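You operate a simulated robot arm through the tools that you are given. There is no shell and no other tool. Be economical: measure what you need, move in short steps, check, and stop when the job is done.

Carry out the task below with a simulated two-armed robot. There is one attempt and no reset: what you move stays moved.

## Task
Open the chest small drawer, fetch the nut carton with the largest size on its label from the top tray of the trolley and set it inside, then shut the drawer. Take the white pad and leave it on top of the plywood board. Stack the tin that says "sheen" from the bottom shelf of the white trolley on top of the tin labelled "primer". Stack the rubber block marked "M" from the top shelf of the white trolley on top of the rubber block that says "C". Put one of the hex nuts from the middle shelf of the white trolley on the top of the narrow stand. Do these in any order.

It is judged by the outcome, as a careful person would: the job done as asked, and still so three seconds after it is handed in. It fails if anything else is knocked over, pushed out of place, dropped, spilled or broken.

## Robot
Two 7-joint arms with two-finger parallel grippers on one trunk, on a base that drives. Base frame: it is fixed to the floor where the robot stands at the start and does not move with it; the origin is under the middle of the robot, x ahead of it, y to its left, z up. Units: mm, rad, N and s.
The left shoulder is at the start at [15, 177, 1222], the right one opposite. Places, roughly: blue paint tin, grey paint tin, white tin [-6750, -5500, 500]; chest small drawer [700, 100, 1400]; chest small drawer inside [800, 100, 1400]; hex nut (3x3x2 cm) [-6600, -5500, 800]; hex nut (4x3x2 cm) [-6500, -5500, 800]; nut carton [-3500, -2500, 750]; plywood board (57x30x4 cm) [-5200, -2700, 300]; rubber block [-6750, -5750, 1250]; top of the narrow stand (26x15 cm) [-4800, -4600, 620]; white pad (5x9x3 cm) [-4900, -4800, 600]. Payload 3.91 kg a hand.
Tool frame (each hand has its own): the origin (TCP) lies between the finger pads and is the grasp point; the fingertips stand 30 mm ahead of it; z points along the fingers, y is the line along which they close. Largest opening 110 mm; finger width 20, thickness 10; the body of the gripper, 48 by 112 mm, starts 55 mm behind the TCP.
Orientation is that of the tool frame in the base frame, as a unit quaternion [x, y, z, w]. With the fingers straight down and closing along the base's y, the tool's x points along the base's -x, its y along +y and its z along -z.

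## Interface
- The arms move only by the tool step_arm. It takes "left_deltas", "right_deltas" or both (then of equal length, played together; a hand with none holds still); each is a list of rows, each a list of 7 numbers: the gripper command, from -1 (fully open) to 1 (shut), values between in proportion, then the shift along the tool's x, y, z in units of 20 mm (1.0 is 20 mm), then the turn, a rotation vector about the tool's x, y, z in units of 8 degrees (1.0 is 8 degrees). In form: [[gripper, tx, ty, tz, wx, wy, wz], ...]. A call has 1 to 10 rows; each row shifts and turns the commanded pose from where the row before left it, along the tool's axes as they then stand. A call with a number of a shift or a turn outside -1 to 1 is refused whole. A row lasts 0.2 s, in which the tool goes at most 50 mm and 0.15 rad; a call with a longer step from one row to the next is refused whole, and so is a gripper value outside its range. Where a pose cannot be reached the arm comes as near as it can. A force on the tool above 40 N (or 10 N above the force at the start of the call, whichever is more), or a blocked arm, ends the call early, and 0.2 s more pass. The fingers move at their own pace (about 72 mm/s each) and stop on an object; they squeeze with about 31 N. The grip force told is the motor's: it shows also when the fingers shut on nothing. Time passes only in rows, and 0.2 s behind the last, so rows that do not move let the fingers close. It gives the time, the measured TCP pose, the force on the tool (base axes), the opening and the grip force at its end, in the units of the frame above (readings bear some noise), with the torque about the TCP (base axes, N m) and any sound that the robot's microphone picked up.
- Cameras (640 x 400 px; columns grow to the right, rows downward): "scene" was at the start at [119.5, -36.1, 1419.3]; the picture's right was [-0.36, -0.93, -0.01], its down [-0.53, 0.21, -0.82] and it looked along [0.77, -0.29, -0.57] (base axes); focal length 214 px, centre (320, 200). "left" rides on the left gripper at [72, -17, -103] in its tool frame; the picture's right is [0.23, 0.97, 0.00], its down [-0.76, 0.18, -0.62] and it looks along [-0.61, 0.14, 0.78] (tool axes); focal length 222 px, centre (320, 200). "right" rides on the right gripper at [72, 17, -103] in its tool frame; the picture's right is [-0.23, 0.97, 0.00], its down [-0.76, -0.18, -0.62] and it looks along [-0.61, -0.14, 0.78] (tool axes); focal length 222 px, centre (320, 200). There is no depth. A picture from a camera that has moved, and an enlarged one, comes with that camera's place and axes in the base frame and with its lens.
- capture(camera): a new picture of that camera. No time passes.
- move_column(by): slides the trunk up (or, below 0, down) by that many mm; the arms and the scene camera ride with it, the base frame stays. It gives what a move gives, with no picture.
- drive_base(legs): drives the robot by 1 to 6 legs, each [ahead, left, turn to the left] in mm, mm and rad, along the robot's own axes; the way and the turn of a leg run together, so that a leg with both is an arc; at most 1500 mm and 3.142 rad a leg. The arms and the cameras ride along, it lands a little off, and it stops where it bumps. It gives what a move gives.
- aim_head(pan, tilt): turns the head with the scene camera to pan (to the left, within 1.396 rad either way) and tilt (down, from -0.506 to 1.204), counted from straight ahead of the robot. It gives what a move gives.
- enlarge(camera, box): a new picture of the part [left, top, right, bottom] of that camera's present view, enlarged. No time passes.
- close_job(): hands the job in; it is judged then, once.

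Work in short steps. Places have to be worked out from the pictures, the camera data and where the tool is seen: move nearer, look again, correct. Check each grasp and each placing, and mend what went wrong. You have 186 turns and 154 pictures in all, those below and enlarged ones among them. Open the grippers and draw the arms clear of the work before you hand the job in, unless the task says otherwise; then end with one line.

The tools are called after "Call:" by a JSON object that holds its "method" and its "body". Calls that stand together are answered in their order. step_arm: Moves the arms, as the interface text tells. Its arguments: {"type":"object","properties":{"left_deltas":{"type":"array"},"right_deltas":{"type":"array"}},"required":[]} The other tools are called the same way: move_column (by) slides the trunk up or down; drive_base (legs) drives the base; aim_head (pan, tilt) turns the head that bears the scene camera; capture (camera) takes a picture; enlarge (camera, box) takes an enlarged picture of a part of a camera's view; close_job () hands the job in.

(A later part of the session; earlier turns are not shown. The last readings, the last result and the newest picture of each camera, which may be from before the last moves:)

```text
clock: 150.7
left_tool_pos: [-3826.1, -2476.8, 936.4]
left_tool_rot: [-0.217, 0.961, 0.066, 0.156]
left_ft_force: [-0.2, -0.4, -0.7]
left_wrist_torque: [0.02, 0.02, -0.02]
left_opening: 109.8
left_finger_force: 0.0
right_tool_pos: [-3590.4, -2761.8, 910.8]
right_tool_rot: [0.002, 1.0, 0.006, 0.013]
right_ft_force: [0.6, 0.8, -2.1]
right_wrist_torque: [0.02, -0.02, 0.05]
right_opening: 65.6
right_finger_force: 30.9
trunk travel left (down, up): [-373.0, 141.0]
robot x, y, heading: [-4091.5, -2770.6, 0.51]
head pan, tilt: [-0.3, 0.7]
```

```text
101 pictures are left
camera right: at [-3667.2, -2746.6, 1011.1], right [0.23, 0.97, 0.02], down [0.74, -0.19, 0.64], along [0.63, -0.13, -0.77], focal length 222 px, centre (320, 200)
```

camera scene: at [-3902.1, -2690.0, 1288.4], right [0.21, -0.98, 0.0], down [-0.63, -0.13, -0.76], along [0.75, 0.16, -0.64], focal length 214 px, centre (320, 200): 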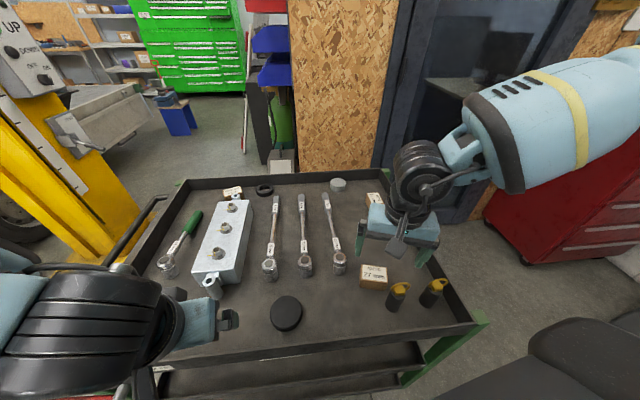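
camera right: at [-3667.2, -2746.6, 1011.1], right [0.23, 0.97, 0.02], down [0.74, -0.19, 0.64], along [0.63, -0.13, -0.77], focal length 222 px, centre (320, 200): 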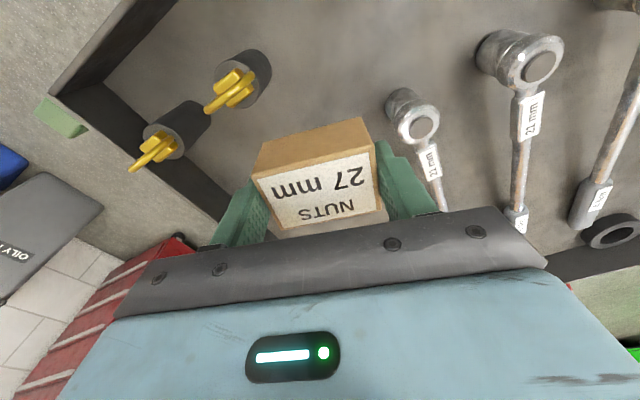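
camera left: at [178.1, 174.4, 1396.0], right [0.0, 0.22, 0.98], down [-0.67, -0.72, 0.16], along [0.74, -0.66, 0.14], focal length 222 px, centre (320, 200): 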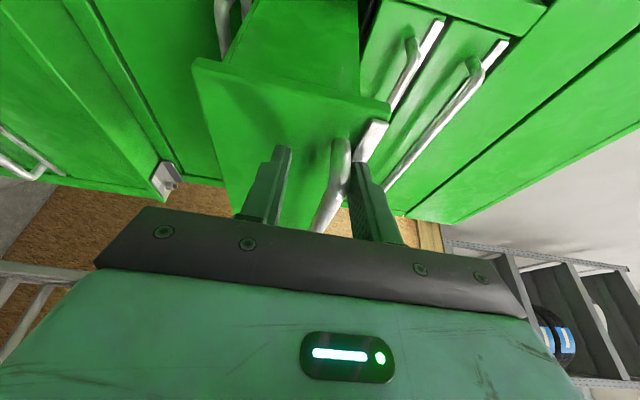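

Carton (65 mm) is held. I back off, then stash the right hand with the carton close at the robot's right side and work the other jobs with the left hand, delivering the carton last.

Call:
{"method": "drive_base", "body": {"legs": [[-220, 0, 0]]}}

Call:
{"method": "step_arm", "body": {"right_deltas": [[1, 0.72, -0.97, -0.6, 0, 0, 0], [1, 0.72, -0.97, -0.6, 0, 0, 0], [1, 0.72, -0.97, -0.6, 0, 0, 0], [1, 0.72, -0.97, -0.6, 0, 0, 0], [1, 0.72, -0.97, -0.6, 0, 0, 0], [1, 0.72, -0.97, -0.6, 0, 0, 0], [1, 0.72, -0.97, -0.6, 0, 0, 0], [1, 0.72, -0.97, -0.6, 0, 0, 0]]}}

Call:
{"method": "aim_head", "body": {"pan": -0.9, "tilt": 0.6}}

Call:
{"method": "capture", "body": {"camera": "scene"}}

```text
clock: 152.3
left_tool_pos: [-4019.1, -2583.2, 937.0]
left_tool_rot: [-0.216, 0.962, 0.066, 0.155]
left_ft_force: [0.1, -0.2, 0.5]
left_wrist_torque: [0.0, 0.0, 0.04]
left_opening: 109.7
left_finger_force: 0.1
right_tool_pos: [-3783.8, -2870.4, 910.1]
right_tool_rot: [0.003, 1.0, 0.007, 0.014]
right_ft_force: [-0.8, -0.6, -1.6]
right_wrist_torque: [0.0, -0.01, 0.0]
right_opening: 65.3
right_finger_force: 31.1
trunk travel left (down, up): [-373.0, 141.0]
robot x, y, heading: [-4282.7, -2879.7, 0.51]
head pan, tilt: [-0.3, 0.7]
```

```text
clock: 154.1
left_tool_pos: [-4017.0, -2584.9, 936.4]
left_tool_rot: [-0.216, 0.962, 0.066, 0.155]
left_ft_force: [-0.1, 0.2, 0.4]
left_wrist_torque: [0.01, 0.02, -0.02]
left_opening: 110.2
left_finger_force: 0.1
right_tool_pos: [-3864.1, -3017.4, 1014.1]
right_tool_rot: [0.002, 1.0, 0.007, 0.013]
right_ft_force: [0.8, 0.1, -3.0]
right_wrist_torque: [0.03, -0.03, -0.03]
right_opening: 65.3
right_finger_force: 31.5
right hand out of reach, approached as far as the arm can: row 6, 7, 8
trunk travel left (down, up): [-373.0, 141.0]
robot x, y, heading: [-4288.0, -2877.0, 0.513]
head pan, tilt: [-0.3, 0.7]
```

```text
clock: 155.1
left_tool_pos: [-4018.0, -2583.8, 935.3]
left_tool_rot: [-0.215, 0.962, 0.065, 0.155]
left_ft_force: [0.6, 0.0, 0.5]
left_wrist_torque: [0.0, 0.02, 0.02]
left_opening: 110.0
left_finger_force: 0.1
right_tool_pos: [-3864.6, -3017.0, 1013.8]
right_tool_rot: [0.002, 1.0, 0.007, 0.013]
right_ft_force: [0.0, 0.1, -1.9]
right_wrist_torque: [0.04, 0.03, -0.04]
right_opening: 65.2
right_finger_force: 31.3
trunk travel left (down, up): [-373.0, 141.0]
robot x, y, heading: [-4285.4, -2876.9, 0.508]
head pan, tilt: [-0.901, 0.6]
```

```text
100 pictures are left
camera scene: at [-4096.5, -2849.3, 1297.0], right [-0.38, -0.92, 0.0], down [-0.52, 0.22, -0.82], along [0.76, -0.32, -0.57], focal length 214 px, centre (320, 200)
```

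scene: 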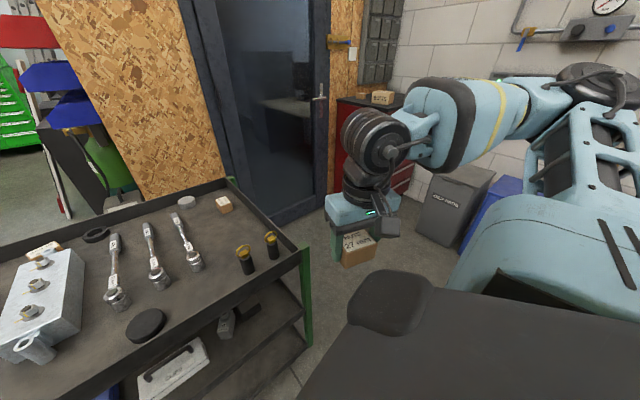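

Stashed at 300 ahead/330 right. Next: drive to the narrow stand region and look.

Call:
{"method": "drive_base", "body": {"legs": [[0, 0, -2.08], [700, 0, 0], [0, -450, 0]]}}

Call:
{"method": "aim_head", "body": {"pan": 0.0, "tilt": 0.5}}

Call:
{"method": "capture", "body": {"camera": "scene"}}

```text
clock: 168.0
left_tool_pos: [-4608.7, -3951.9, 936.4]
left_tool_rot: [0.719, 0.674, -0.1, 0.136]
left_ft_force: [0.7, -0.3, 0.1]
left_wrist_torque: [-0.02, -0.02, 0.0]
left_opening: 110.2
left_finger_force: 0.1
right_tool_pos: [-5061.4, -3877.3, 1015.1]
right_tool_rot: [0.863, 0.506, -0.008, 0.013]
right_ft_force: [-0.4, 0.3, -2.7]
right_wrist_torque: [-0.02, -0.01, -0.02]
right_opening: 65.0
right_finger_force: 31.7
trunk travel left (down, up): [-373.0, 141.0]
robot x, y, heading: [-4734.0, -3576.4, -1.568]
head pan, tilt: [-0.901, 0.6]
```

```text
clock: 169.2
left_tool_pos: [-4609.5, -3951.4, 935.9]
left_tool_rot: [0.718, 0.675, -0.1, 0.136]
left_ft_force: [0.0, -0.6, 0.2]
left_wrist_torque: [0.0, 0.01, -0.01]
left_opening: 110.4
left_finger_force: 0.0
right_tool_pos: [-5062.5, -3875.9, 1015.3]
right_tool_rot: [0.863, 0.506, -0.008, 0.012]
right_ft_force: [0.2, -0.2, -1.5]
right_wrist_torque: [-0.02, -0.02, 0.03]
right_opening: 64.9
right_finger_force: 30.7
trunk travel left (down, up): [-373.0, 141.0]
robot x, y, heading: [-4735.1, -3573.8, -1.574]
head pan, tilt: [0.0, 0.499]
```

```text
99 pictures are left
camera scene: at [-4736.5, -3790.1, 1306.1], right [-1.0, 0.0, 0.0], down [0.0, 0.48, -0.88], along [0.0, -0.88, -0.48], focal length 214 px, centre (320, 200)
```

scene: 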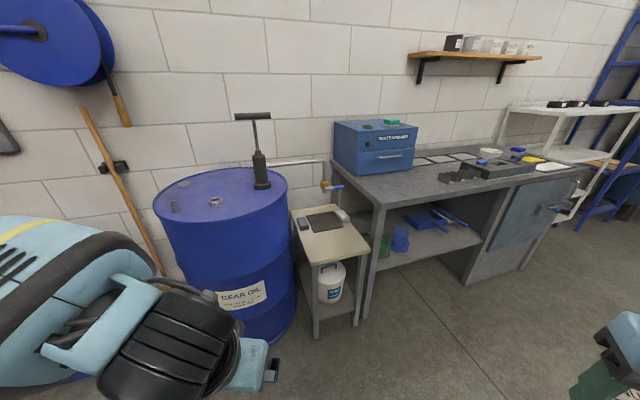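

Call:
{"method": "enlarge", "body": {"camera": "scene", "box": [280, 185, 400, 260]}}

Call:
{"method": "enlarge", "body": {"camera": "scene", "box": [400, 80, 640, 230]}}

```text
5.33 times, centred on (340, 222) of scene
camera zoom: at [-4736.5, -3790.1, 1306.1], right [-1.0, 0.0, 0.0], down [0.0, 0.48, -0.88], along [0.0, -0.88, -0.48], focal length 1144 px, centre (213, 80)
```

zoom: 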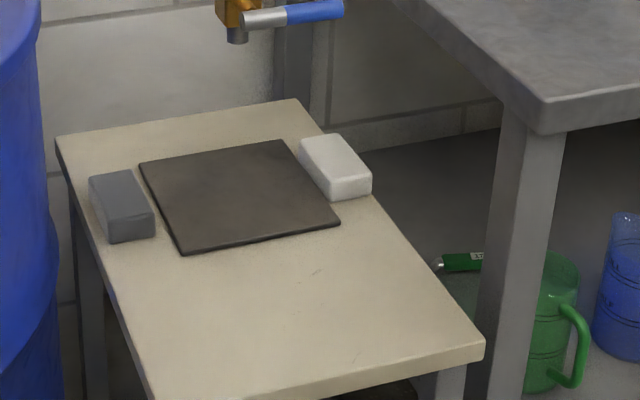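

```text
2.67 times, centred on (520, 155) of scene
camera zoom: at [-4736.5, -3790.1, 1306.1], right [-1.0, 0.0, 0.0], down [0.0, 0.48, -0.88], along [0.0, -0.88, -0.48], focal length 572 px, centre (-213, 320)
```

zoom: 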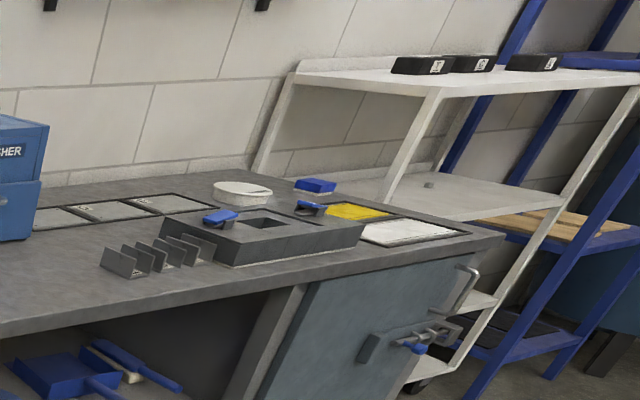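

The stand has the white pad on it (≈(−4866,−4814), top z≈645, long axis ≈24° off y); the free front part is the nut's spot. I raise the right hand out of the way, turn to the stand's axis, and approach to the right of the drum.

Call:
{"method": "step_arm", "body": {"right_deltas": [[1, 0, 0, -1, 0, 0, 0], [1, 0, 0, -1, 0, 0, 0], [1, 0, 0, -1, 0, 0, 0], [1, 0, 0, -1, 0, 0, 0], [1, 0, 0, -1, 0, 0, 0], [1, 0, 0, -1, 0, 0, 0]]}}

Call:
{"method": "drive_base", "body": {"legs": [[0, 0, 0.298], [0, -600, 0], [430, 0, 0]]}}

Call:
{"method": "aim_head", "body": {"pan": 0.2, "tilt": 0.8}}

Call:
{"method": "capture", "body": {"camera": "scene"}}

```text
clock: 170.6
left_tool_pos: [-4608.2, -3951.7, 934.5]
left_tool_rot: [0.718, 0.675, -0.101, 0.135]
left_ft_force: [-0.1, 0.2, 0.1]
left_wrist_torque: [0.01, 0.02, 0.0]
left_opening: 109.9
left_finger_force: 0.0
right_tool_pos: [-5061.1, -3872.6, 1136.4]
right_tool_rot: [0.863, 0.505, -0.007, 0.013]
right_ft_force: [0.3, -0.2, -2.4]
right_wrist_torque: [-0.02, -0.01, 0.01]
right_opening: 64.6
right_finger_force: 30.3
trunk travel left (down, up): [-373.0, 141.0]
robot x, y, heading: [-4735.4, -3572.9, -1.566]
head pan, tilt: [0.0, 0.499]
```

```text
clock: 179.4
left_tool_pos: [-4946.2, -4478.4, 935.0]
left_tool_rot: [0.612, 0.773, -0.079, 0.149]
left_ft_force: [0.5, 0.2, 0.6]
left_wrist_torque: [0.03, 0.0, -0.01]
left_opening: 109.9
left_finger_force: 0.1
right_tool_pos: [-5401.6, -4533.3, 1135.0]
right_tool_rot: [0.779, 0.627, -0.005, 0.013]
right_ft_force: [-0.1, -0.4, -2.7]
right_wrist_torque: [0.0, -0.02, -0.02]
right_opening: 64.8
right_finger_force: 31.0
trunk travel left (down, up): [-373.0, 141.0]
robot x, y, heading: [-5177.2, -4153.7, -1.278]
head pan, tilt: [0.0, 0.499]
```

```text
clock: 180.2
left_tool_pos: [-4945.8, -4478.0, 935.3]
left_tool_rot: [0.612, 0.772, -0.08, 0.149]
left_ft_force: [0.0, 0.4, 0.1]
left_wrist_torque: [0.01, 0.02, 0.0]
left_opening: 110.0
left_finger_force: 0.0
right_tool_pos: [-5401.8, -4532.7, 1135.7]
right_tool_rot: [0.779, 0.627, -0.005, 0.013]
right_ft_force: [0.1, 0.4, -2.5]
right_wrist_torque: [0.01, -0.02, -0.02]
right_opening: 64.8
right_finger_force: 31.3
trunk travel left (down, up): [-373.0, 141.0]
robot x, y, heading: [-5175.5, -4149.7, -1.274]
head pan, tilt: [0.201, 0.799]
```

```text
96 pictures are left
camera scene: at [-5102.9, -4343.9, 1280.2], right [-0.88, -0.48, 0.0], down [-0.34, 0.63, -0.7], along [0.33, -0.61, -0.72], focal length 214 px, centre (320, 200)
```

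scene: 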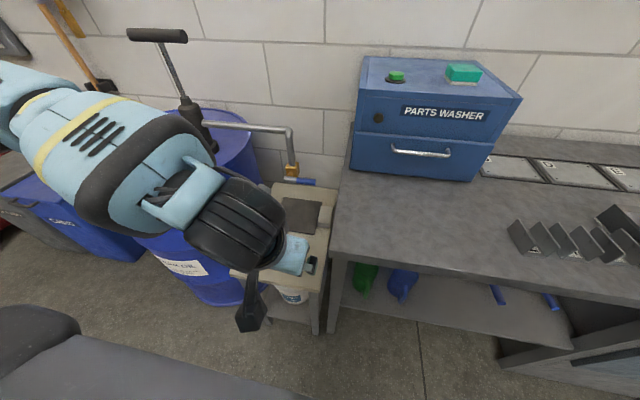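

Call:
{"method": "enlarge", "body": {"camera": "scene", "box": [230, 160, 390, 260]}}

Call:
{"method": "capture", "body": {"camera": "left"}}

```text
4.00 times, centred on (310, 210) of scene
camera zoom: at [-5102.9, -4343.9, 1280.2], right [-0.88, -0.48, 0.0], down [-0.34, 0.63, -0.7], along [0.33, -0.61, -0.72], focal length 858 px, centre (360, 160)
```

zoom: 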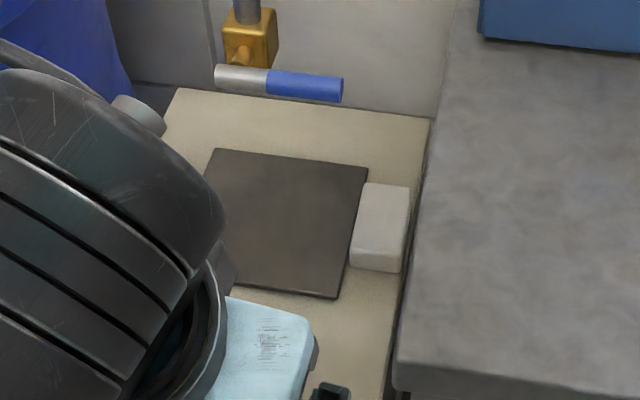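

```text
94 pictures are left
camera left: at [-4991.6, -4383.3, 1007.9], right [0.9, 0.44, -0.02], down [0.25, -0.47, 0.85], along [0.37, -0.76, -0.53], focal length 222 px, centre (320, 200)
```

left: 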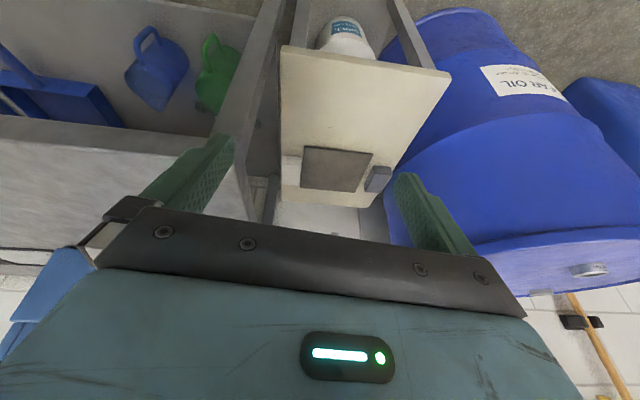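

Pad top ≈(−4868,−4829,640), only ~37 mm left of the bench edge (bench top ≈850), so I'll grip it by its ends (along its length) with the hand leaning left. First straighten the left hand and yaw it 90°.

Call:
{"method": "step_arm", "body": {"left_deltas": [[-1, 0, 0, 0, 0, 1, 0], [-1, 0, 0, 0, 0, 1, 0], [-1, 0, 0, 0, 0, 0, 1], [-1, 0, 0, 0, 0, 0, 1], [-1, 0, 0, 0, 0, 0, 1], [-1, 0, 0, 0, 0, 0, 1], [-1, 0, 0, 0, 0, 0, 1], [-1, 0, 0, 0, 0, 0, 1], [-1, 0, 0, 0, 0, 0, 1], [-1, 0, 0, 0, 0, 0, 1]]}}

Call:
{"method": "step_arm", "body": {"left_deltas": [[-1, 0, 0, 0, 0, 0, 1], [-1, 0, 0, 0, 0, 0, 1], [-1, 0, 0, 0, 0, 0, 1], [-1, 0, 0, 0, 0, -1, 0], [-1, 0, 0, 0, 0, -1, 0], [-1, 0, 0, 0, 0, -1, 0], [-1, 0, 0, 0, 0, -1, 0], [-1, 0, 0, 0, 0, -1, 0]]}}

Call:
{"method": "capture", "body": {"camera": "scene"}}

```text
clock: 182.4
left_tool_pos: [-4947.1, -4477.5, 937.0]
left_tool_rot: [0.94, 0.339, 0.027, 0.03]
left_ft_force: [-0.8, -0.9, 0.0]
left_wrist_torque: [-0.01, 0.04, 0.0]
left_opening: 109.9
left_finger_force: 0.1
right_tool_pos: [-5401.6, -4532.7, 1135.2]
right_tool_rot: [0.779, 0.626, -0.005, 0.013]
right_ft_force: [0.1, -0.2, -2.6]
right_wrist_torque: [-0.02, 0.0, -0.01]
right_opening: 64.7
right_finger_force: 30.7
trunk travel left (down, up): [-373.0, 141.0]
robot x, y, heading: [-5177.7, -4152.4, -1.279]
head pan, tilt: [0.201, 0.799]
```

```text
clock: 184.2
left_tool_pos: [-4946.2, -4477.0, 936.1]
left_tool_rot: [0.941, 0.119, -0.309, 0.07]
left_ft_force: [-0.2, 0.5, -0.1]
left_wrist_torque: [0.01, 0.0, 0.0]
left_opening: 110.1
left_finger_force: 0.0
right_tool_pos: [-5401.9, -4532.8, 1135.0]
right_tool_rot: [0.779, 0.626, -0.006, 0.015]
right_ft_force: [0.2, 0.9, -2.4]
right_wrist_torque: [-0.01, 0.03, 0.04]
right_opening: 64.9
right_finger_force: 31.4
trunk travel left (down, up): [-373.0, 141.0]
robot x, y, heading: [-5177.3, -4155.3, -1.272]
head pan, tilt: [0.201, 0.799]
```

```text
93 pictures are left
camera scene: at [-5102.2, -4343.7, 1280.2], right [-0.88, -0.48, 0.0], down [-0.34, 0.63, -0.7], along [0.33, -0.61, -0.72], focal length 214 px, centre (320, 200)
```

scene: 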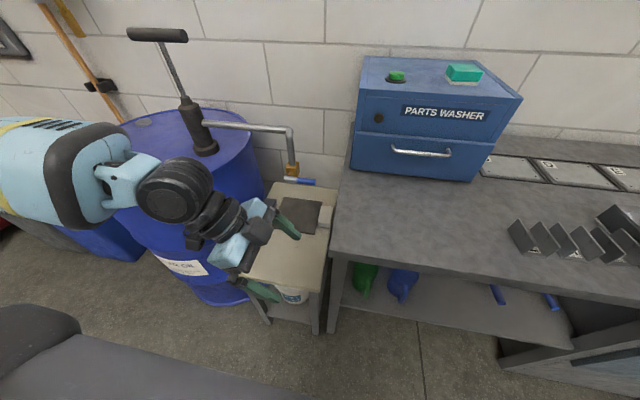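

The left arm reaches the leaning pose well. Drive 170 ahead, lower the trunk 180 mm (raising the right hand a bit), then trim the left hand's yaw.

Call:
{"method": "step_arm", "body": {"left_deltas": [[-1, 0, 0, 0, 0.5, 0, -0.6], [-1, 0, 0, 0, 0, 0, 0], [-1, 0, 0, 0, 0, 0, 0]], "right_deltas": [[1, 0, 0, -1, 0, 0, 0], [1, 0, 0, -1, 0, 0, 0], [1, 0, 0, -1, 0, 0, 0]]}}

Call:
{"method": "drive_base", "body": {"legs": [[170, 0, 0]]}}

Call:
{"method": "move_column", "body": {"by": -180}}

Call:
{"method": "capture", "body": {"camera": "scene"}}

Call:
{"method": "capture", "body": {"camera": "left"}}

```text
clock: 185.0
left_tool_pos: [-4944.6, -4477.3, 935.0]
left_tool_rot: [0.937, 0.148, -0.314, 0.023]
left_ft_force: [-0.4, 0.2, 0.0]
left_wrist_torque: [-0.01, 0.04, 0.02]
left_opening: 110.0
left_finger_force: 0.0
right_tool_pos: [-5403.8, -4531.3, 1196.4]
right_tool_rot: [0.779, 0.627, -0.006, 0.013]
right_ft_force: [0.5, 0.9, -2.7]
right_wrist_torque: [0.03, 0.01, -0.01]
right_opening: 64.7
right_finger_force: 31.3
trunk travel left (down, up): [-373.0, 141.0]
robot x, y, heading: [-5174.5, -4149.4, -1.273]
head pan, tilt: [0.201, 0.799]
```

```text
clock: 186.5
left_tool_pos: [-4896.4, -4641.7, 936.0]
left_tool_rot: [0.937, 0.148, -0.314, 0.022]
left_ft_force: [-0.6, -0.4, -0.1]
left_wrist_torque: [0.03, 0.02, 0.02]
left_opening: 110.1
left_finger_force: 0.0
right_tool_pos: [-5354.6, -4693.7, 1195.8]
right_tool_rot: [0.78, 0.626, -0.005, 0.014]
right_ft_force: [0.0, 0.1, -2.4]
right_wrist_torque: [0.02, 0.01, -0.05]
right_opening: 64.4
right_finger_force: 30.6
trunk travel left (down, up): [-373.0, 141.0]
robot x, y, heading: [-5123.6, -4317.3, -1.279]
head pan, tilt: [0.201, 0.799]
```

```text
clock: 188.5
left_tool_pos: [-4897.4, -4640.9, 755.5]
left_tool_rot: [0.937, 0.148, -0.314, 0.023]
left_ft_force: [0.3, 0.1, 0.8]
left_wrist_torque: [0.0, 0.0, 0.0]
left_opening: 110.3
left_finger_force: 0.0
right_tool_pos: [-5353.6, -4692.8, 1017.1]
right_tool_rot: [0.78, 0.626, -0.006, 0.014]
right_ft_force: [-0.1, 0.9, -2.7]
right_wrist_torque: [-0.04, 0.0, -0.02]
right_opening: 64.5
right_finger_force: 31.2
trunk travel left (down, up): [-193.0, 321.0]
robot x, y, heading: [-5129.0, -4315.4, -1.278]
head pan, tilt: [0.201, 0.799]
```

```text
92 pictures are left
camera scene: at [-5037.9, -4558.2, 1092.9], right [-0.88, -0.48, 0.0], down [-0.34, 0.63, -0.7], along [0.33, -0.61, -0.72], focal length 214 px, centre (320, 200)
```

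scene: 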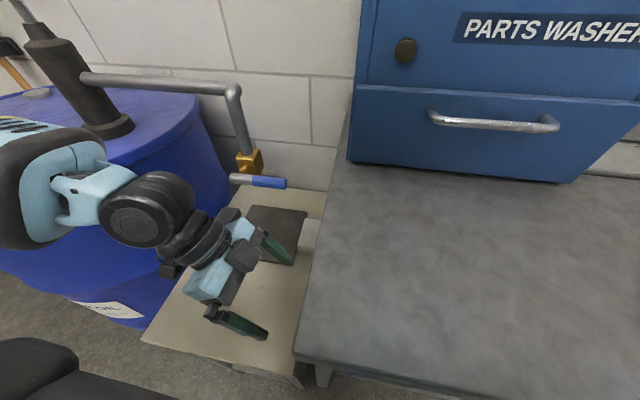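

```text
91 pictures are left
camera left: at [-4787.2, -4591.1, 795.9], right [0.46, -0.87, -0.18], down [-0.16, -0.28, 0.94], along [-0.87, -0.4, -0.27], focal length 222 px, centre (320, 200)
```

left: 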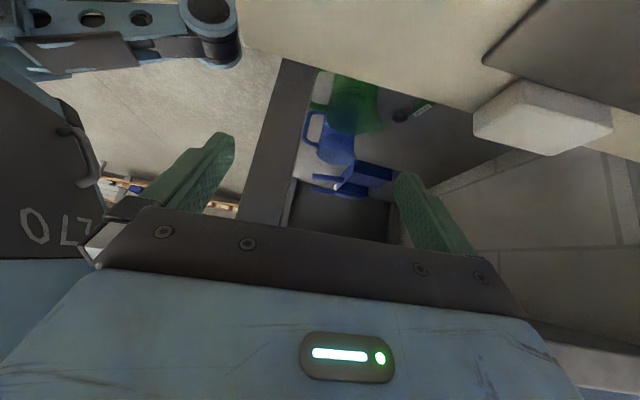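

The drum tap hangs at (−4766..−4856,−4775,850) above the pad, so the side-lean grip would hit it. Instead I'll come from the front, hand pitched 45° forward, fingers closing across the pad's 5 cm at its front end. Reorient.

Call:
{"method": "step_arm", "body": {"left_deltas": [[-0.5, 0, 0, -0.5, 0, 1, 0], [-0.5, 0, 0, -0.5, 0, 1, 0], [-0.5, 0, 0, -0.5, 0, 1, 0], [-0.5, 0, 0, 0, 0, 1, 0], [-0.5, 0, 0, 0, 0, 0.6, 0], [-0.5, 0, 0, 0, 0, 0, -1], [-0.5, 0, 0, 0, 0, 0, -1], [-0.5, 0, 0, 0, 0, 0, -1], [-0.5, 0, 0, 0, 0, 0, -1], [-0.5, 0, 0, 0, 0, 0, -1]]}}

Call:
{"method": "step_arm", "body": {"left_deltas": [[-0.5, 0, 0, 0, 0, 0, -1], [-0.5, 0, 0, 0, 0, 0, -1], [-0.5, 0, 0, 0, 0, 0, -1], [-0.5, 0, 0, 0, 0, 0, -1], [-0.5, 0, 0, 0, 0, 0, -1], [-0.5, 0, 0, 0, 0, -1, 0], [-0.5, 0, 0, 0, 0, -1, 0], [-0.5, 0, 0, 0, 0, -1, 0], [-0.5, 0, 0, 0, 0, -1, 0], [-0.5, 0, 0, 0, 0, -1, 0]]}}

Call:
{"method": "capture", "body": {"camera": "scene"}}

Call:
{"method": "capture", "body": {"camera": "left"}}

```text
clock: 190.7
left_tool_pos: [-4881.9, -4637.4, 781.6]
left_tool_rot: [0.878, 0.478, 0.006, -0.024]
left_ft_force: [0.2, 0.4, -0.2]
left_wrist_torque: [0.02, 0.0, 0.03]
left_opening: 82.5
left_finger_force: 0.1
right_tool_pos: [-5354.2, -4693.8, 1015.5]
right_tool_rot: [0.78, 0.626, -0.006, 0.013]
right_ft_force: [-0.8, 0.2, -1.9]
right_wrist_torque: [0.03, 0.0, -0.04]
right_opening: 64.9
right_finger_force: 30.8
trunk travel left (down, up): [-193.0, 321.0]
robot x, y, heading: [-5127.0, -4315.6, -1.277]
head pan, tilt: [0.201, 0.799]
```

```text
clock: 192.9
left_tool_pos: [-4892.8, -4708.5, 788.1]
left_tool_rot: [0.627, 0.711, -0.214, 0.236]
left_ft_force: [0.6, 0.0, 0.4]
left_wrist_torque: [-0.01, 0.01, 0.0]
left_opening: 82.5
left_finger_force: 0.1
left hand out of reach, approached as far as the arm can: row 8, 9, 10
right_tool_pos: [-5355.0, -4694.2, 1015.5]
right_tool_rot: [0.78, 0.626, -0.006, 0.013]
right_ft_force: [-0.9, -0.4, -2.7]
right_wrist_torque: [-0.01, -0.02, 0.0]
right_opening: 64.7
right_finger_force: 31.3
trunk travel left (down, up): [-193.0, 321.0]
robot x, y, heading: [-5125.8, -4319.9, -1.276]
head pan, tilt: [0.201, 0.799]
```

```text
90 pictures are left
camera scene: at [-5037.6, -4558.8, 1092.7], right [-0.88, -0.48, 0.0], down [-0.34, 0.63, -0.7], along [0.33, -0.61, -0.72], focal length 214 px, centre (320, 200)
```

scene: 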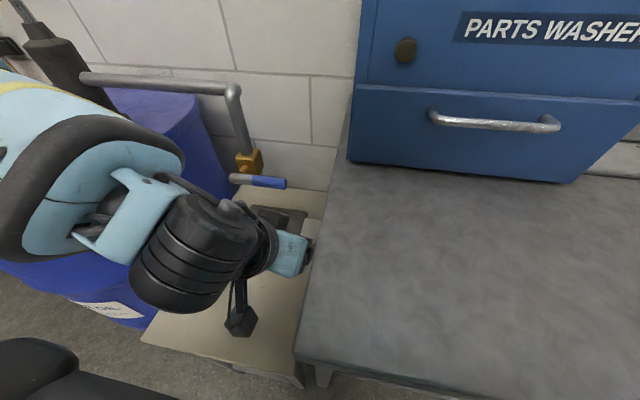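

```text
89 pictures are left
camera left: at [-4924.5, -4591.3, 826.4], right [0.94, 0.3, -0.14], down [0.21, -0.21, 0.96], along [0.26, -0.93, -0.26], focal length 222 px, centre (320, 200)
```

left: 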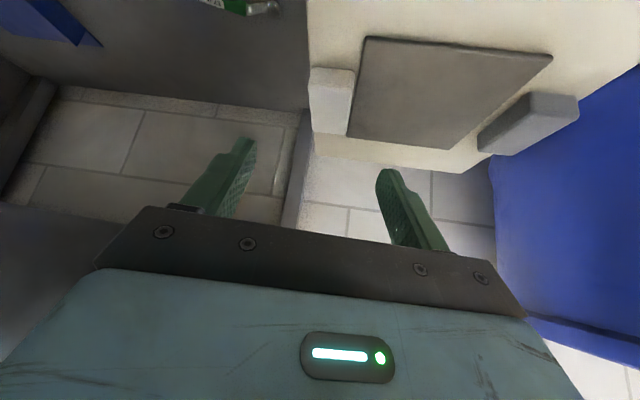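

The pad shows clearly, centre ≈(−4866,−4820). I lower the hand ~90 mm and trim yaw, then check where it goes.

Call:
{"method": "step_arm", "body": {"left_deltas": [[-0.4, 0.6, 0, 0.8, 0, 0, 0], [-0.4, 0.6, 0, 0.8, 0, 0, 0], [-0.4, 0.6, 0, 0.8, 0, 0, 0], [-0.4, 0.6, 0, 0.8, -0.38, 0, -0.5], [-0.4, 0, 0, 0, 0, 0, 0]]}}

Call:
{"method": "capture", "body": {"camera": "left"}}

```text
clock: 194.1
left_tool_pos: [-4891.9, -4708.9, 707.0]
left_tool_rot: [0.595, 0.738, -0.202, 0.246]
left_ft_force: [0.3, -0.7, 1.1]
left_wrist_torque: [-0.02, 0.05, -0.02]
left_opening: 77.0
left_finger_force: 0.1
right_tool_pos: [-5355.2, -4693.4, 1015.4]
right_tool_rot: [0.779, 0.626, -0.005, 0.014]
right_ft_force: [0.3, -0.6, -2.6]
right_wrist_torque: [0.04, 0.03, 0.0]
right_opening: 64.6
right_finger_force: 31.0
trunk travel left (down, up): [-193.0, 321.0]
robot x, y, heading: [-5127.3, -4317.3, -1.272]
head pan, tilt: [0.201, 0.799]
```

```text
88 pictures are left
camera left: at [-4934.2, -4594.9, 745.7], right [0.91, 0.38, -0.14], down [0.23, -0.19, 0.96], along [0.34, -0.91, -0.26], focal length 222 px, centre (320, 200)
```

left: 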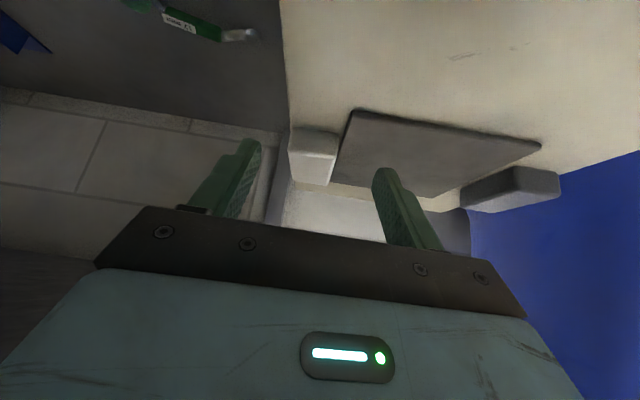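

Pad lies between the fingers' lines. Advance to the grasp point (TCP ≈(−4867,−4811,647)).

Call:
{"method": "step_arm", "body": {"left_deltas": [[-0.4, -0.4, 0.03, 0.9, 0, 0, 0], [-0.4, -0.4, 0.03, 0.9, 0, 0, 0], [-0.4, -0.4, 0.03, 0.9, 0, 0, 0], [-0.4, -0.4, 0.03, 0.9, 0, 0, 0], [-0.4, -0.4, 0.03, 0.9, 0, 0, 0]]}}

Call:
{"method": "capture", "body": {"camera": "left"}}

Call:
{"method": "capture", "body": {"camera": "scene"}}

```text
clock: 195.3
left_tool_pos: [-4871.7, -4793.6, 660.6]
left_tool_rot: [0.596, 0.737, -0.203, 0.245]
left_ft_force: [-0.5, 0.6, 0.0]
left_wrist_torque: [0.01, 0.04, 0.02]
left_opening: 77.0
left_finger_force: 0.0
right_tool_pos: [-5354.0, -4693.6, 1014.4]
right_tool_rot: [0.78, 0.626, -0.005, 0.014]
right_ft_force: [0.4, 0.3, -2.0]
right_wrist_torque: [-0.02, 0.04, 0.02]
right_opening: 64.7
right_finger_force: 30.5
trunk travel left (down, up): [-193.0, 321.0]
robot x, y, heading: [-5127.5, -4317.9, -1.279]
head pan, tilt: [0.201, 0.799]
```

```text
87 pictures are left
camera left: at [-4913.9, -4679.6, 698.4], right [0.91, 0.38, -0.14], down [0.23, -0.19, 0.96], along [0.34, -0.91, -0.26], focal length 222 px, centre (320, 200)
```

left: 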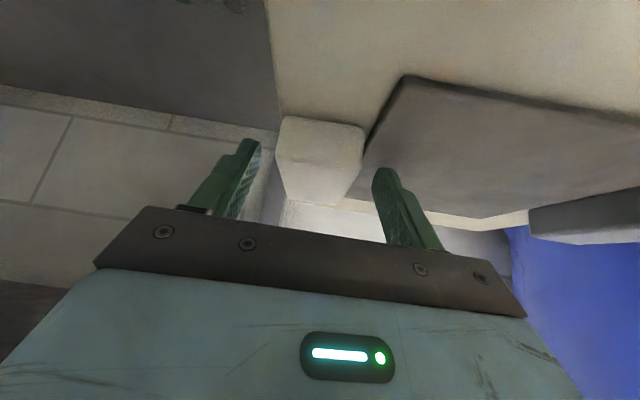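

```text
86 pictures are left
camera scene: at [-5037.7, -4558.6, 1092.8], right [-0.88, -0.48, 0.0], down [-0.34, 0.63, -0.7], along [0.33, -0.61, -0.72], focal length 214 px, centre (320, 200)
```

scene: 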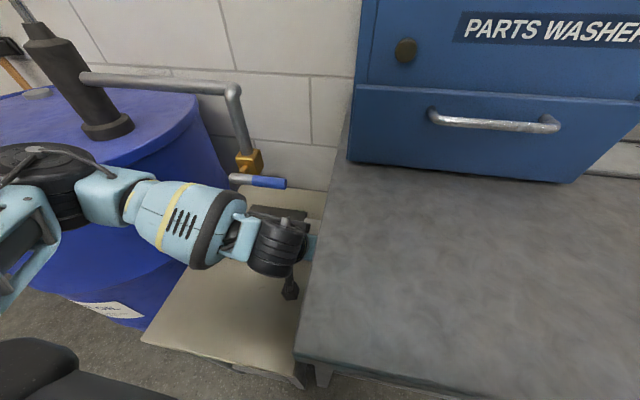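

Call:
{"method": "step_arm", "body": {"left_deltas": [[-0.4, -0.35, 0.02, 0.7, 0, 0, 0], [-0.4, -0.35, 0.02, 0.7, 0, 0, 0], [0.4, 0, 0, 0, 0, 0, 0], [1, 0, 0, 0, 0, 0, 0], [1, 0, 0, 0, 0, 0, 0], [1, 0, 0, 0, 0, 0, 0]]}}

Call:
{"method": "capture", "body": {"camera": "left"}}

```text
clock: 195.9
left_tool_pos: [-4871.4, -4808.7, 659.4]
left_tool_rot: [0.597, 0.735, -0.208, 0.246]
left_ft_force: [-4.3, 37.6, 40.6]
left_wrist_torque: [1.07, -1.58, 1.51]
left_opening: 78.2
left_finger_force: 1.8
right_tool_pos: [-5353.6, -4688.6, 1018.6]
right_tool_rot: [0.779, 0.627, -0.007, 0.015]
right_ft_force: [-0.1, 0.2, -3.1]
right_wrist_torque: [0.0, -0.02, 0.01]
right_opening: 64.9
right_finger_force: 30.9
trunk travel left (down, up): [-193.0, 321.0]
robot x, y, heading: [-5127.4, -4320.1, -1.277]
head pan, tilt: [0.201, 0.799]
stopped in row 2 (left hand): the force on the tool passed its limit at 166 N (the readings are from after the stop); the commanded pose is now the measured one
```

```text
85 pictures are left
camera left: at [-4912.6, -4694.2, 695.7], right [0.92, 0.37, -0.15], down [0.23, -0.18, 0.96], along [0.33, -0.91, -0.25], focal length 222 px, centre (320, 200)
```

left: 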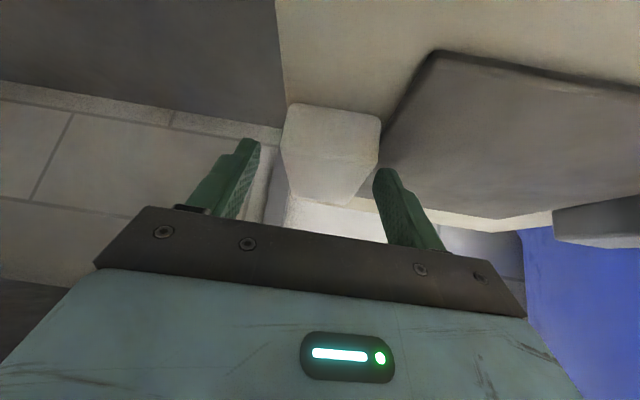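

The left finger met the dark plate beside the pad (top ≈630). I raise, pitch to ~50°, and come back with the fingertips just above the plate.

Call:
{"method": "step_arm", "body": {"left_deltas": [[-0.4, -0.6, 0, -0.8, 0, 0, 0], [-0.4, 0, 0, 0, 0, -1, 0], [-0.4, 0, 0, 0, 0, -0.7, 0], [-0.4, 0, 0, 0, 0, 0, 0]]}}

Call:
{"method": "capture", "body": {"camera": "left"}}

```text
clock: 196.9
left_tool_pos: [-4869.2, -4814.6, 672.1]
left_tool_rot: [0.569, 0.701, -0.275, 0.33]
left_ft_force: [-0.1, 0.6, 0.0]
left_wrist_torque: [0.02, -0.01, 0.01]
left_opening: 77.0
left_finger_force: 0.1
right_tool_pos: [-5353.9, -4691.9, 1015.6]
right_tool_rot: [0.779, 0.627, -0.006, 0.014]
right_ft_force: [0.5, -0.1, -3.1]
right_wrist_torque: [0.02, 0.02, -0.02]
right_opening: 64.8
right_finger_force: 30.7
trunk travel left (down, up): [-193.0, 321.0]
robot x, y, heading: [-5124.5, -4316.1, -1.273]
head pan, tilt: [0.201, 0.799]
```

```text
84 pictures are left
camera left: at [-4912.2, -4693.4, 680.4], right [0.92, 0.34, -0.19], down [0.18, 0.04, 0.98], along [0.34, -0.94, -0.02], focal length 222 px, centre (320, 200)
```

left: 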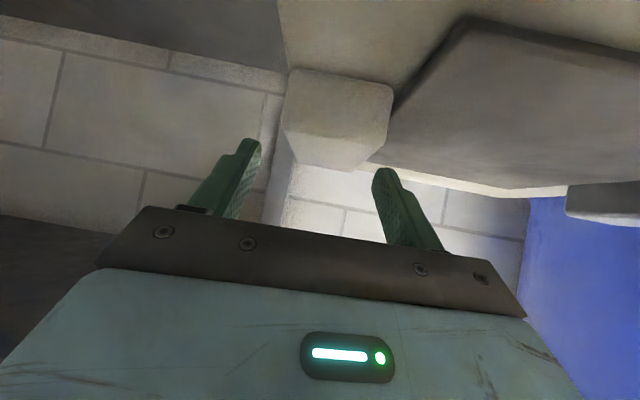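

Lower 12 mm and close.

Call:
{"method": "step_arm", "body": {"left_deltas": [[-0.4, 0.23, 0, 0.19, 0, 0, 0], [-0.4, 0.23, 0, 0.19, 0, 0, 0], [0.4, 0, 0, 0, 0, 0, 0], [1, 0, 0, 0, 0, 0, 0], [1, 0, 0, 0, 0, 0, 0], [1, 0, 0, 0, 0, 0, 0]]}}

Call:
{"method": "capture", "body": {"camera": "left"}}

```text
clock: 198.3
left_tool_pos: [-4870.0, -4813.7, 660.3]
left_tool_rot: [0.568, 0.702, -0.275, 0.33]
left_ft_force: [-0.3, 0.3, 0.6]
left_wrist_torque: [-0.04, -0.06, 0.01]
left_opening: 51.6
left_finger_force: 30.5
right_tool_pos: [-5354.2, -4691.6, 1016.2]
right_tool_rot: [0.779, 0.627, -0.006, 0.014]
right_ft_force: [0.0, 0.5, -2.9]
right_wrist_torque: [-0.03, -0.02, 0.02]
right_opening: 64.9
right_finger_force: 31.3
trunk travel left (down, up): [-193.0, 321.0]
robot x, y, heading: [-5127.4, -4315.9, -1.273]
head pan, tilt: [0.201, 0.799]
```

```text
83 pictures are left
camera left: at [-4911.8, -4693.0, 668.6], right [0.92, 0.34, -0.19], down [0.18, 0.04, 0.98], along [0.34, -0.94, -0.03], focal length 222 px, centre (320, 200)
```

left: 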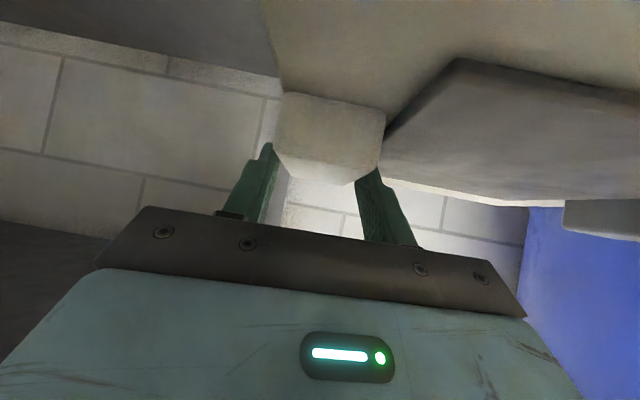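

Gripped at 51.6 mm. Lift 50 mm and check.

Call:
{"method": "step_arm", "body": {"left_deltas": [[1, -0.39, 0, -0.32, 0, 0, 0], [1, -0.6, 0, -0.5, 0, 0, 0], [1, -0.78, 0, -0.63, 0, 0, 0], [1, 0, 0, 0, 0, 0, 0]]}}

Call:
{"method": "capture", "body": {"camera": "left"}}

```text
clock: 199.3
left_tool_pos: [-4869.0, -4814.2, 705.3]
left_tool_rot: [0.569, 0.701, -0.275, 0.33]
left_ft_force: [-0.6, -0.3, -0.4]
left_wrist_torque: [-0.01, 0.01, 0.0]
left_opening: 51.6
left_finger_force: 31.3
right_tool_pos: [-5353.4, -4691.9, 1015.4]
right_tool_rot: [0.779, 0.627, -0.006, 0.014]
right_ft_force: [-0.4, -0.3, -2.4]
right_wrist_torque: [-0.02, -0.01, 0.02]
right_opening: 64.9
right_finger_force: 30.7
trunk travel left (down, up): [-193.0, 321.0]
robot x, y, heading: [-5129.1, -4317.8, -1.276]
head pan, tilt: [0.201, 0.799]
```

```text
82 pictures are left
camera left: at [-4911.7, -4693.2, 714.3], right [0.92, 0.34, -0.19], down [0.18, 0.04, 0.98], along [0.34, -0.94, -0.03], focal length 222 px, centre (320, 200)
```

left: 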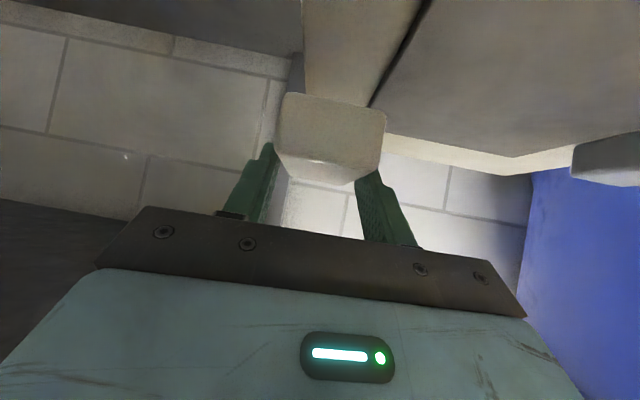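

Pad is held. Back off, turn round to the small cart with the plywood board, raise the trunk and look.

Call:
{"method": "drive_base", "body": {"legs": [[-400, 0, 0], [0, 0, 3.05]]}}

Call:
{"method": "aim_head", "body": {"pan": 0, "tilt": 0.5}}

Call:
{"method": "capture", "body": {"camera": "scene"}}

```text
clock: 209.0
left_tool_pos: [-5482.7, -3431.1, 705.4]
left_tool_rot: [0.691, -0.581, -0.325, -0.281]
left_ft_force: [-0.2, 0.2, 0.0]
left_wrist_torque: [-0.03, 0.02, -0.01]
left_opening: 48.9
left_finger_force: 31.2
right_tool_pos: [-5002.9, -3569.7, 1014.3]
right_tool_rot: [-0.612, 0.791, 0.014, 0.006]
right_ft_force: [-0.5, 0.3, -2.3]
right_wrist_torque: [0.01, 0.02, -0.01]
right_opening: 65.1
right_finger_force: 30.7
trunk travel left (down, up): [-193.0, 321.0]
robot x, y, heading: [-5242.2, -3935.3, 1.831]
head pan, tilt: [0.201, 0.799]
```

```text
clock: 209.8
left_tool_pos: [-5481.6, -3431.0, 705.5]
left_tool_rot: [0.691, -0.582, -0.324, -0.281]
left_ft_force: [-0.5, -0.5, -0.9]
left_wrist_torque: [-0.01, 0.0, 0.01]
left_opening: 48.9
left_finger_force: 31.3
right_tool_pos: [-5003.0, -3568.3, 1015.8]
right_tool_rot: [-0.612, 0.791, 0.013, 0.006]
right_ft_force: [0.4, -0.3, -2.5]
right_wrist_torque: [0.02, -0.03, -0.03]
right_opening: 64.8
right_finger_force: 31.7
trunk travel left (down, up): [-193.0, 321.0]
robot x, y, heading: [-5242.2, -3937.5, 1.828]
head pan, tilt: [0.0, 0.499]
```

```text
81 pictures are left
camera scene: at [-5313.9, -3675.6, 1118.7], right [0.97, 0.26, 0.0], down [0.12, -0.46, -0.88], along [-0.23, 0.85, -0.48], focal length 214 px, centre (320, 200)
```

scene: 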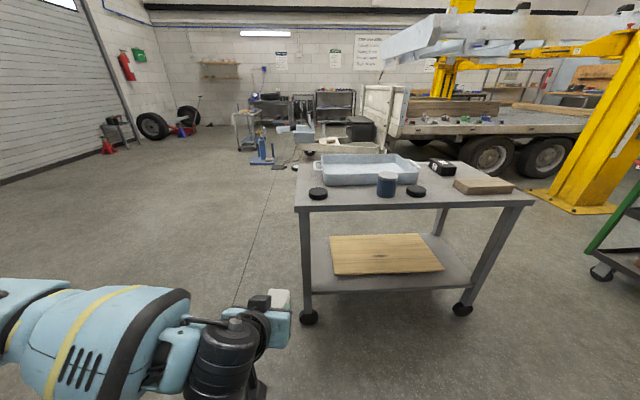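

Board near edge runs (−5436,−2959)→(−4932,−2792) at z≈320, ~40 mm inside the cart's edge. I go to a staging spot in front, heading 1.89, and lower the trunk and hand.

Call:
{"method": "drive_base", "body": {"legs": [[0, 0, 0.062], [0, -426, 0], [300, 0, 0]]}}

Call:
{"method": "move_column", "body": {"by": -190}}

Call:
{"method": "aim_head", "body": {"pan": 0.15, "tilt": 0.6}}

Call:
{"method": "capture", "body": {"camera": "scene"}}

Call:
{"method": "capture", "body": {"camera": "left"}}

```text
clock: 216.2
left_tool_pos: [-5206.9, -3021.2, 704.9]
left_tool_rot: [0.708, -0.56, -0.333, -0.272]
left_ft_force: [0.6, -0.3, 0.1]
left_wrist_torque: [-0.02, 0.0, -0.01]
left_opening: 48.8
left_finger_force: 31.2
right_tool_pos: [-4718.7, -3128.9, 1015.0]
right_tool_rot: [-0.637, 0.771, 0.014, 0.006]
right_ft_force: [0.3, 1.1, -2.9]
right_wrist_torque: [-0.03, -0.01, 0.01]
right_opening: 64.7
right_finger_force: 31.1
trunk travel left (down, up): [-193.0, 321.0]
robot x, y, heading: [-4938.1, -3510.6, 1.893]
head pan, tilt: [0.0, 0.499]
```

```text
clock: 218.3
left_tool_pos: [-5206.0, -3022.3, 515.7]
left_tool_rot: [0.709, -0.56, -0.333, -0.271]
left_ft_force: [-0.6, -0.2, -0.6]
left_wrist_torque: [0.03, -0.02, 0.01]
left_opening: 48.8
left_finger_force: 31.7
right_tool_pos: [-4718.9, -3129.0, 825.8]
right_tool_rot: [-0.636, 0.771, 0.014, 0.005]
right_ft_force: [-0.7, 0.2, -2.2]
right_wrist_torque: [-0.01, 0.01, 0.0]
right_opening: 64.8
right_finger_force: 31.2
trunk travel left (down, up): [-3.0, 511.0]
robot x, y, heading: [-4934.8, -3509.4, 1.893]
head pan, tilt: [0.0, 0.499]
```

```text
clock: 219.0
left_tool_pos: [-5206.4, -3020.7, 515.6]
left_tool_rot: [0.709, -0.559, -0.333, -0.27]
left_ft_force: [0.7, -0.2, 0.0]
left_wrist_torque: [-0.03, -0.03, -0.02]
left_opening: 48.7
left_finger_force: 30.8
right_tool_pos: [-4719.4, -3129.4, 825.9]
right_tool_rot: [-0.636, 0.771, 0.014, 0.005]
right_ft_force: [0.5, 0.3, -2.6]
right_wrist_torque: [-0.05, 0.01, 0.0]
right_opening: 64.8
right_finger_force: 30.6
trunk travel left (down, up): [-3.0, 511.0]
robot x, y, heading: [-4935.9, -3511.0, 1.895]
head pan, tilt: [0.15, 0.6]
```

```text
80 pictures are left
camera scene: at [-5055.7, -3199.7, 908.7], right [0.89, 0.45, 0.0], down [0.26, -0.5, -0.83], along [-0.38, 0.73, -0.56], focal length 214 px, centre (320, 200)
```

scene: 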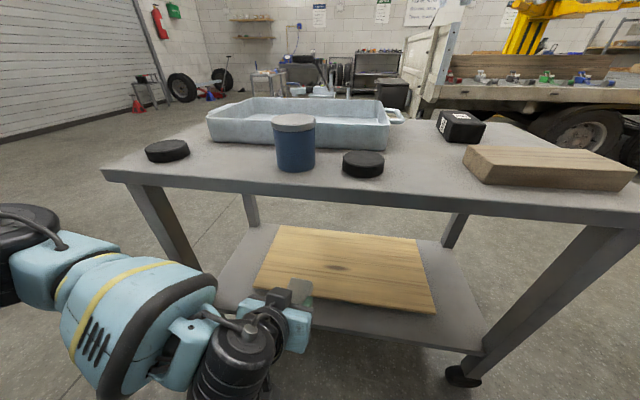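

```text
79 pictures are left
camera left: at [-5162.4, -3140.2, 524.2], right [-0.91, -0.36, -0.19], down [-0.18, -0.04, 0.98], along [-0.36, 0.93, -0.03], focal length 222 px, centre (320, 200)
```

left: 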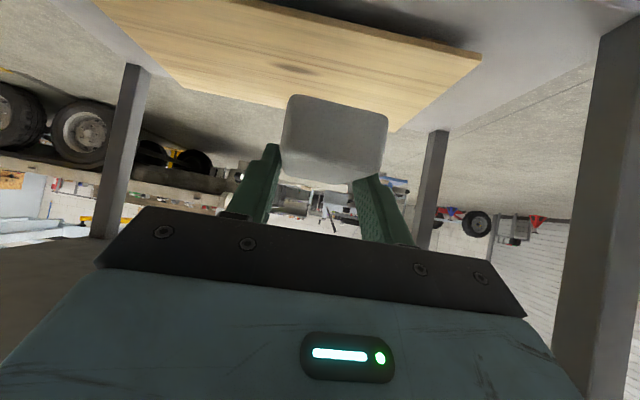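

Board top is ≈280, near edge ≈103 mm inside the cart edge (cart top ≈733). I lower the left hand 175 mm here, then shift right 112 and check before sliding in.

Call:
{"method": "step_arm", "body": {"left_deltas": [[1, 0.77, 0.01, 0.63, 0, 0, 0], [1, 0.77, 0.01, 0.63, 0, 0, 0], [1, 0.77, 0.01, 0.63, 0, 0, 0], [1, 0.77, 0.01, 0.63, 0, 0, 0], [1, 0.77, 0.01, 0.63, 0, 0, 0], [1, 0.77, 0.01, 0.63, 0, 0, 0], [1, 0.77, 0.01, 0.63, 0, 0, 0], [1, 0.6, 0.01, 0.5, 0, 0, 0]]}}

Call:
{"method": "drive_base", "body": {"legs": [[0, -112, 0], [60, 0, 0]]}}

Call:
{"method": "capture", "body": {"camera": "scene"}}

Call:
{"method": "capture", "body": {"camera": "left"}}

```text
clock: 220.8
left_tool_pos: [-5221.5, -3024.6, 365.8]
left_tool_rot: [0.709, -0.561, -0.332, -0.272]
left_ft_force: [-0.3, 0.9, -0.7]
left_wrist_torque: [-0.01, -0.01, -0.01]
left_opening: 49.1
left_finger_force: 31.2
left hand out of reach, approached as far as the arm can: row 6, 7, 8
right_tool_pos: [-4718.6, -3129.4, 825.8]
right_tool_rot: [-0.636, 0.771, 0.014, 0.006]
right_ft_force: [0.0, 0.1, -2.3]
right_wrist_torque: [-0.04, 0.0, -0.02]
right_opening: 64.9
right_finger_force: 30.4
trunk travel left (down, up): [-3.0, 511.0]
robot x, y, heading: [-4936.9, -3513.4, 1.893]
head pan, tilt: [0.15, 0.6]
```

```text
clock: 223.0
left_tool_pos: [-5131.9, -2932.1, 365.3]
left_tool_rot: [0.709, -0.56, -0.332, -0.271]
left_ft_force: [0.3, 0.1, 0.3]
left_wrist_torque: [0.02, 0.0, 0.02]
left_opening: 48.9
left_finger_force: 31.4
right_tool_pos: [-4631.8, -3037.5, 826.3]
right_tool_rot: [-0.637, 0.771, 0.014, 0.005]
right_ft_force: [0.0, -0.8, -2.1]
right_wrist_torque: [-0.04, -0.03, 0.02]
right_opening: 65.0
right_finger_force: 30.8
trunk travel left (down, up): [-3.0, 511.0]
robot x, y, heading: [-4851.7, -3419.9, 1.889]
head pan, tilt: [0.15, 0.6]
```

```text
78 pictures are left
camera scene: at [-4968.1, -3107.1, 908.5], right [0.89, 0.45, 0.0], down [0.26, -0.5, -0.82], along [-0.37, 0.73, -0.57], focal length 214 px, centre (320, 200)
```

scene: 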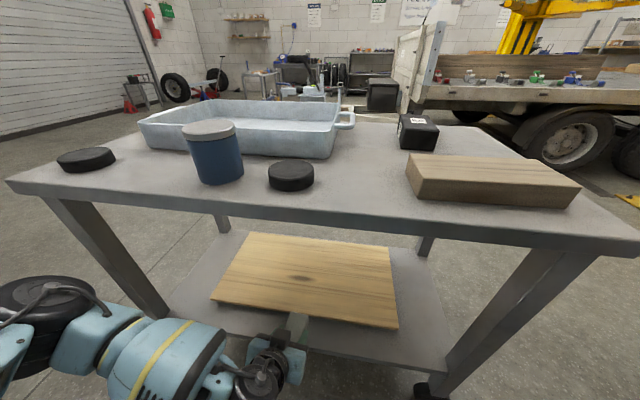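

```text
77 pictures are left
camera left: at [-5088.9, -3050.5, 374.7], right [-0.91, -0.36, -0.19], down [-0.19, -0.04, 0.98], along [-0.36, 0.93, -0.03], focal length 222 px, centre (320, 200)
```

left: 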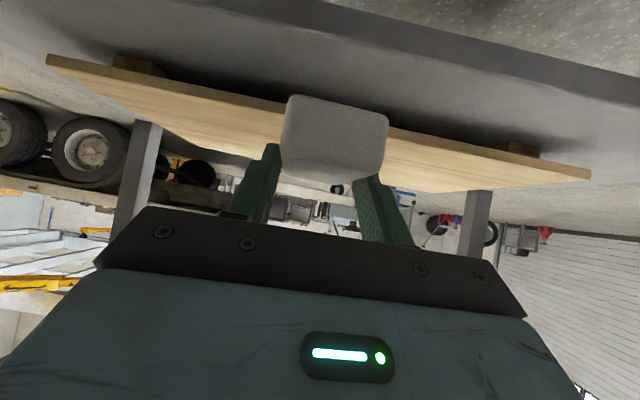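

Reach limit at this extension; I retract the hand 40 mm while lowering, then advance the base.

Call:
{"method": "step_arm", "body": {"left_deltas": [[1, 0.63, 0, -0.78, 0, 0, 0], [1, 0.63, 0, -0.78, 0, 0, 0], [1, 0.4, 0, 0.3, 0, 0, 0]]}}

Call:
{"method": "drive_base", "body": {"legs": [[100, 0, 0]]}}

Call:
{"method": "capture", "body": {"camera": "left"}}

```text
clock: 223.8
left_tool_pos: [-5128.1, -2972.2, 359.0]
left_tool_rot: [0.709, -0.56, -0.331, -0.272]
left_ft_force: [0.5, 0.4, -0.3]
left_wrist_torque: [0.0, 0.03, -0.01]
left_opening: 48.8
left_finger_force: 30.7
left hand out of reach, approached as far as the arm can: row 3
right_tool_pos: [-4631.2, -3037.8, 826.0]
right_tool_rot: [-0.637, 0.771, 0.014, 0.005]
right_ft_force: [-0.1, 0.2, -1.4]
right_wrist_torque: [0.0, 0.0, 0.04]
right_opening: 64.7
right_finger_force: 31.1
trunk travel left (down, up): [-3.0, 511.0]
robot x, y, heading: [-4849.2, -3417.7, 1.892]
head pan, tilt: [0.15, 0.6]
```

```text
clock: 224.9
left_tool_pos: [-5157.8, -2878.7, 358.6]
left_tool_rot: [0.709, -0.56, -0.331, -0.272]
left_ft_force: [-0.2, -0.4, -0.9]
left_wrist_torque: [0.01, 0.03, 0.0]
left_opening: 49.0
left_finger_force: 31.4
right_tool_pos: [-4663.0, -2945.3, 825.7]
right_tool_rot: [-0.637, 0.771, 0.013, 0.005]
right_ft_force: [-0.5, -0.2, -1.7]
right_wrist_torque: [-0.02, 0.02, -0.02]
right_opening: 64.7
right_finger_force: 30.7
trunk travel left (down, up): [-3.0, 511.0]
robot x, y, heading: [-4880.9, -3329.2, 1.888]
head pan, tilt: [0.15, 0.6]
```

```text
76 pictures are left
camera left: at [-5114.2, -2998.7, 367.5], right [-0.91, -0.36, -0.19], down [-0.19, -0.04, 0.98], along [-0.36, 0.93, -0.03], focal length 222 px, centre (320, 200)
```

left: 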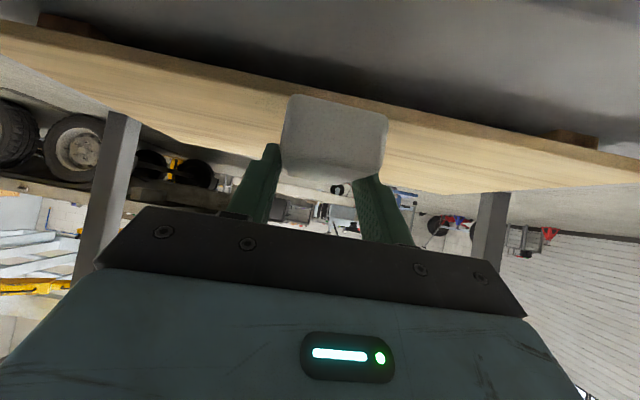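

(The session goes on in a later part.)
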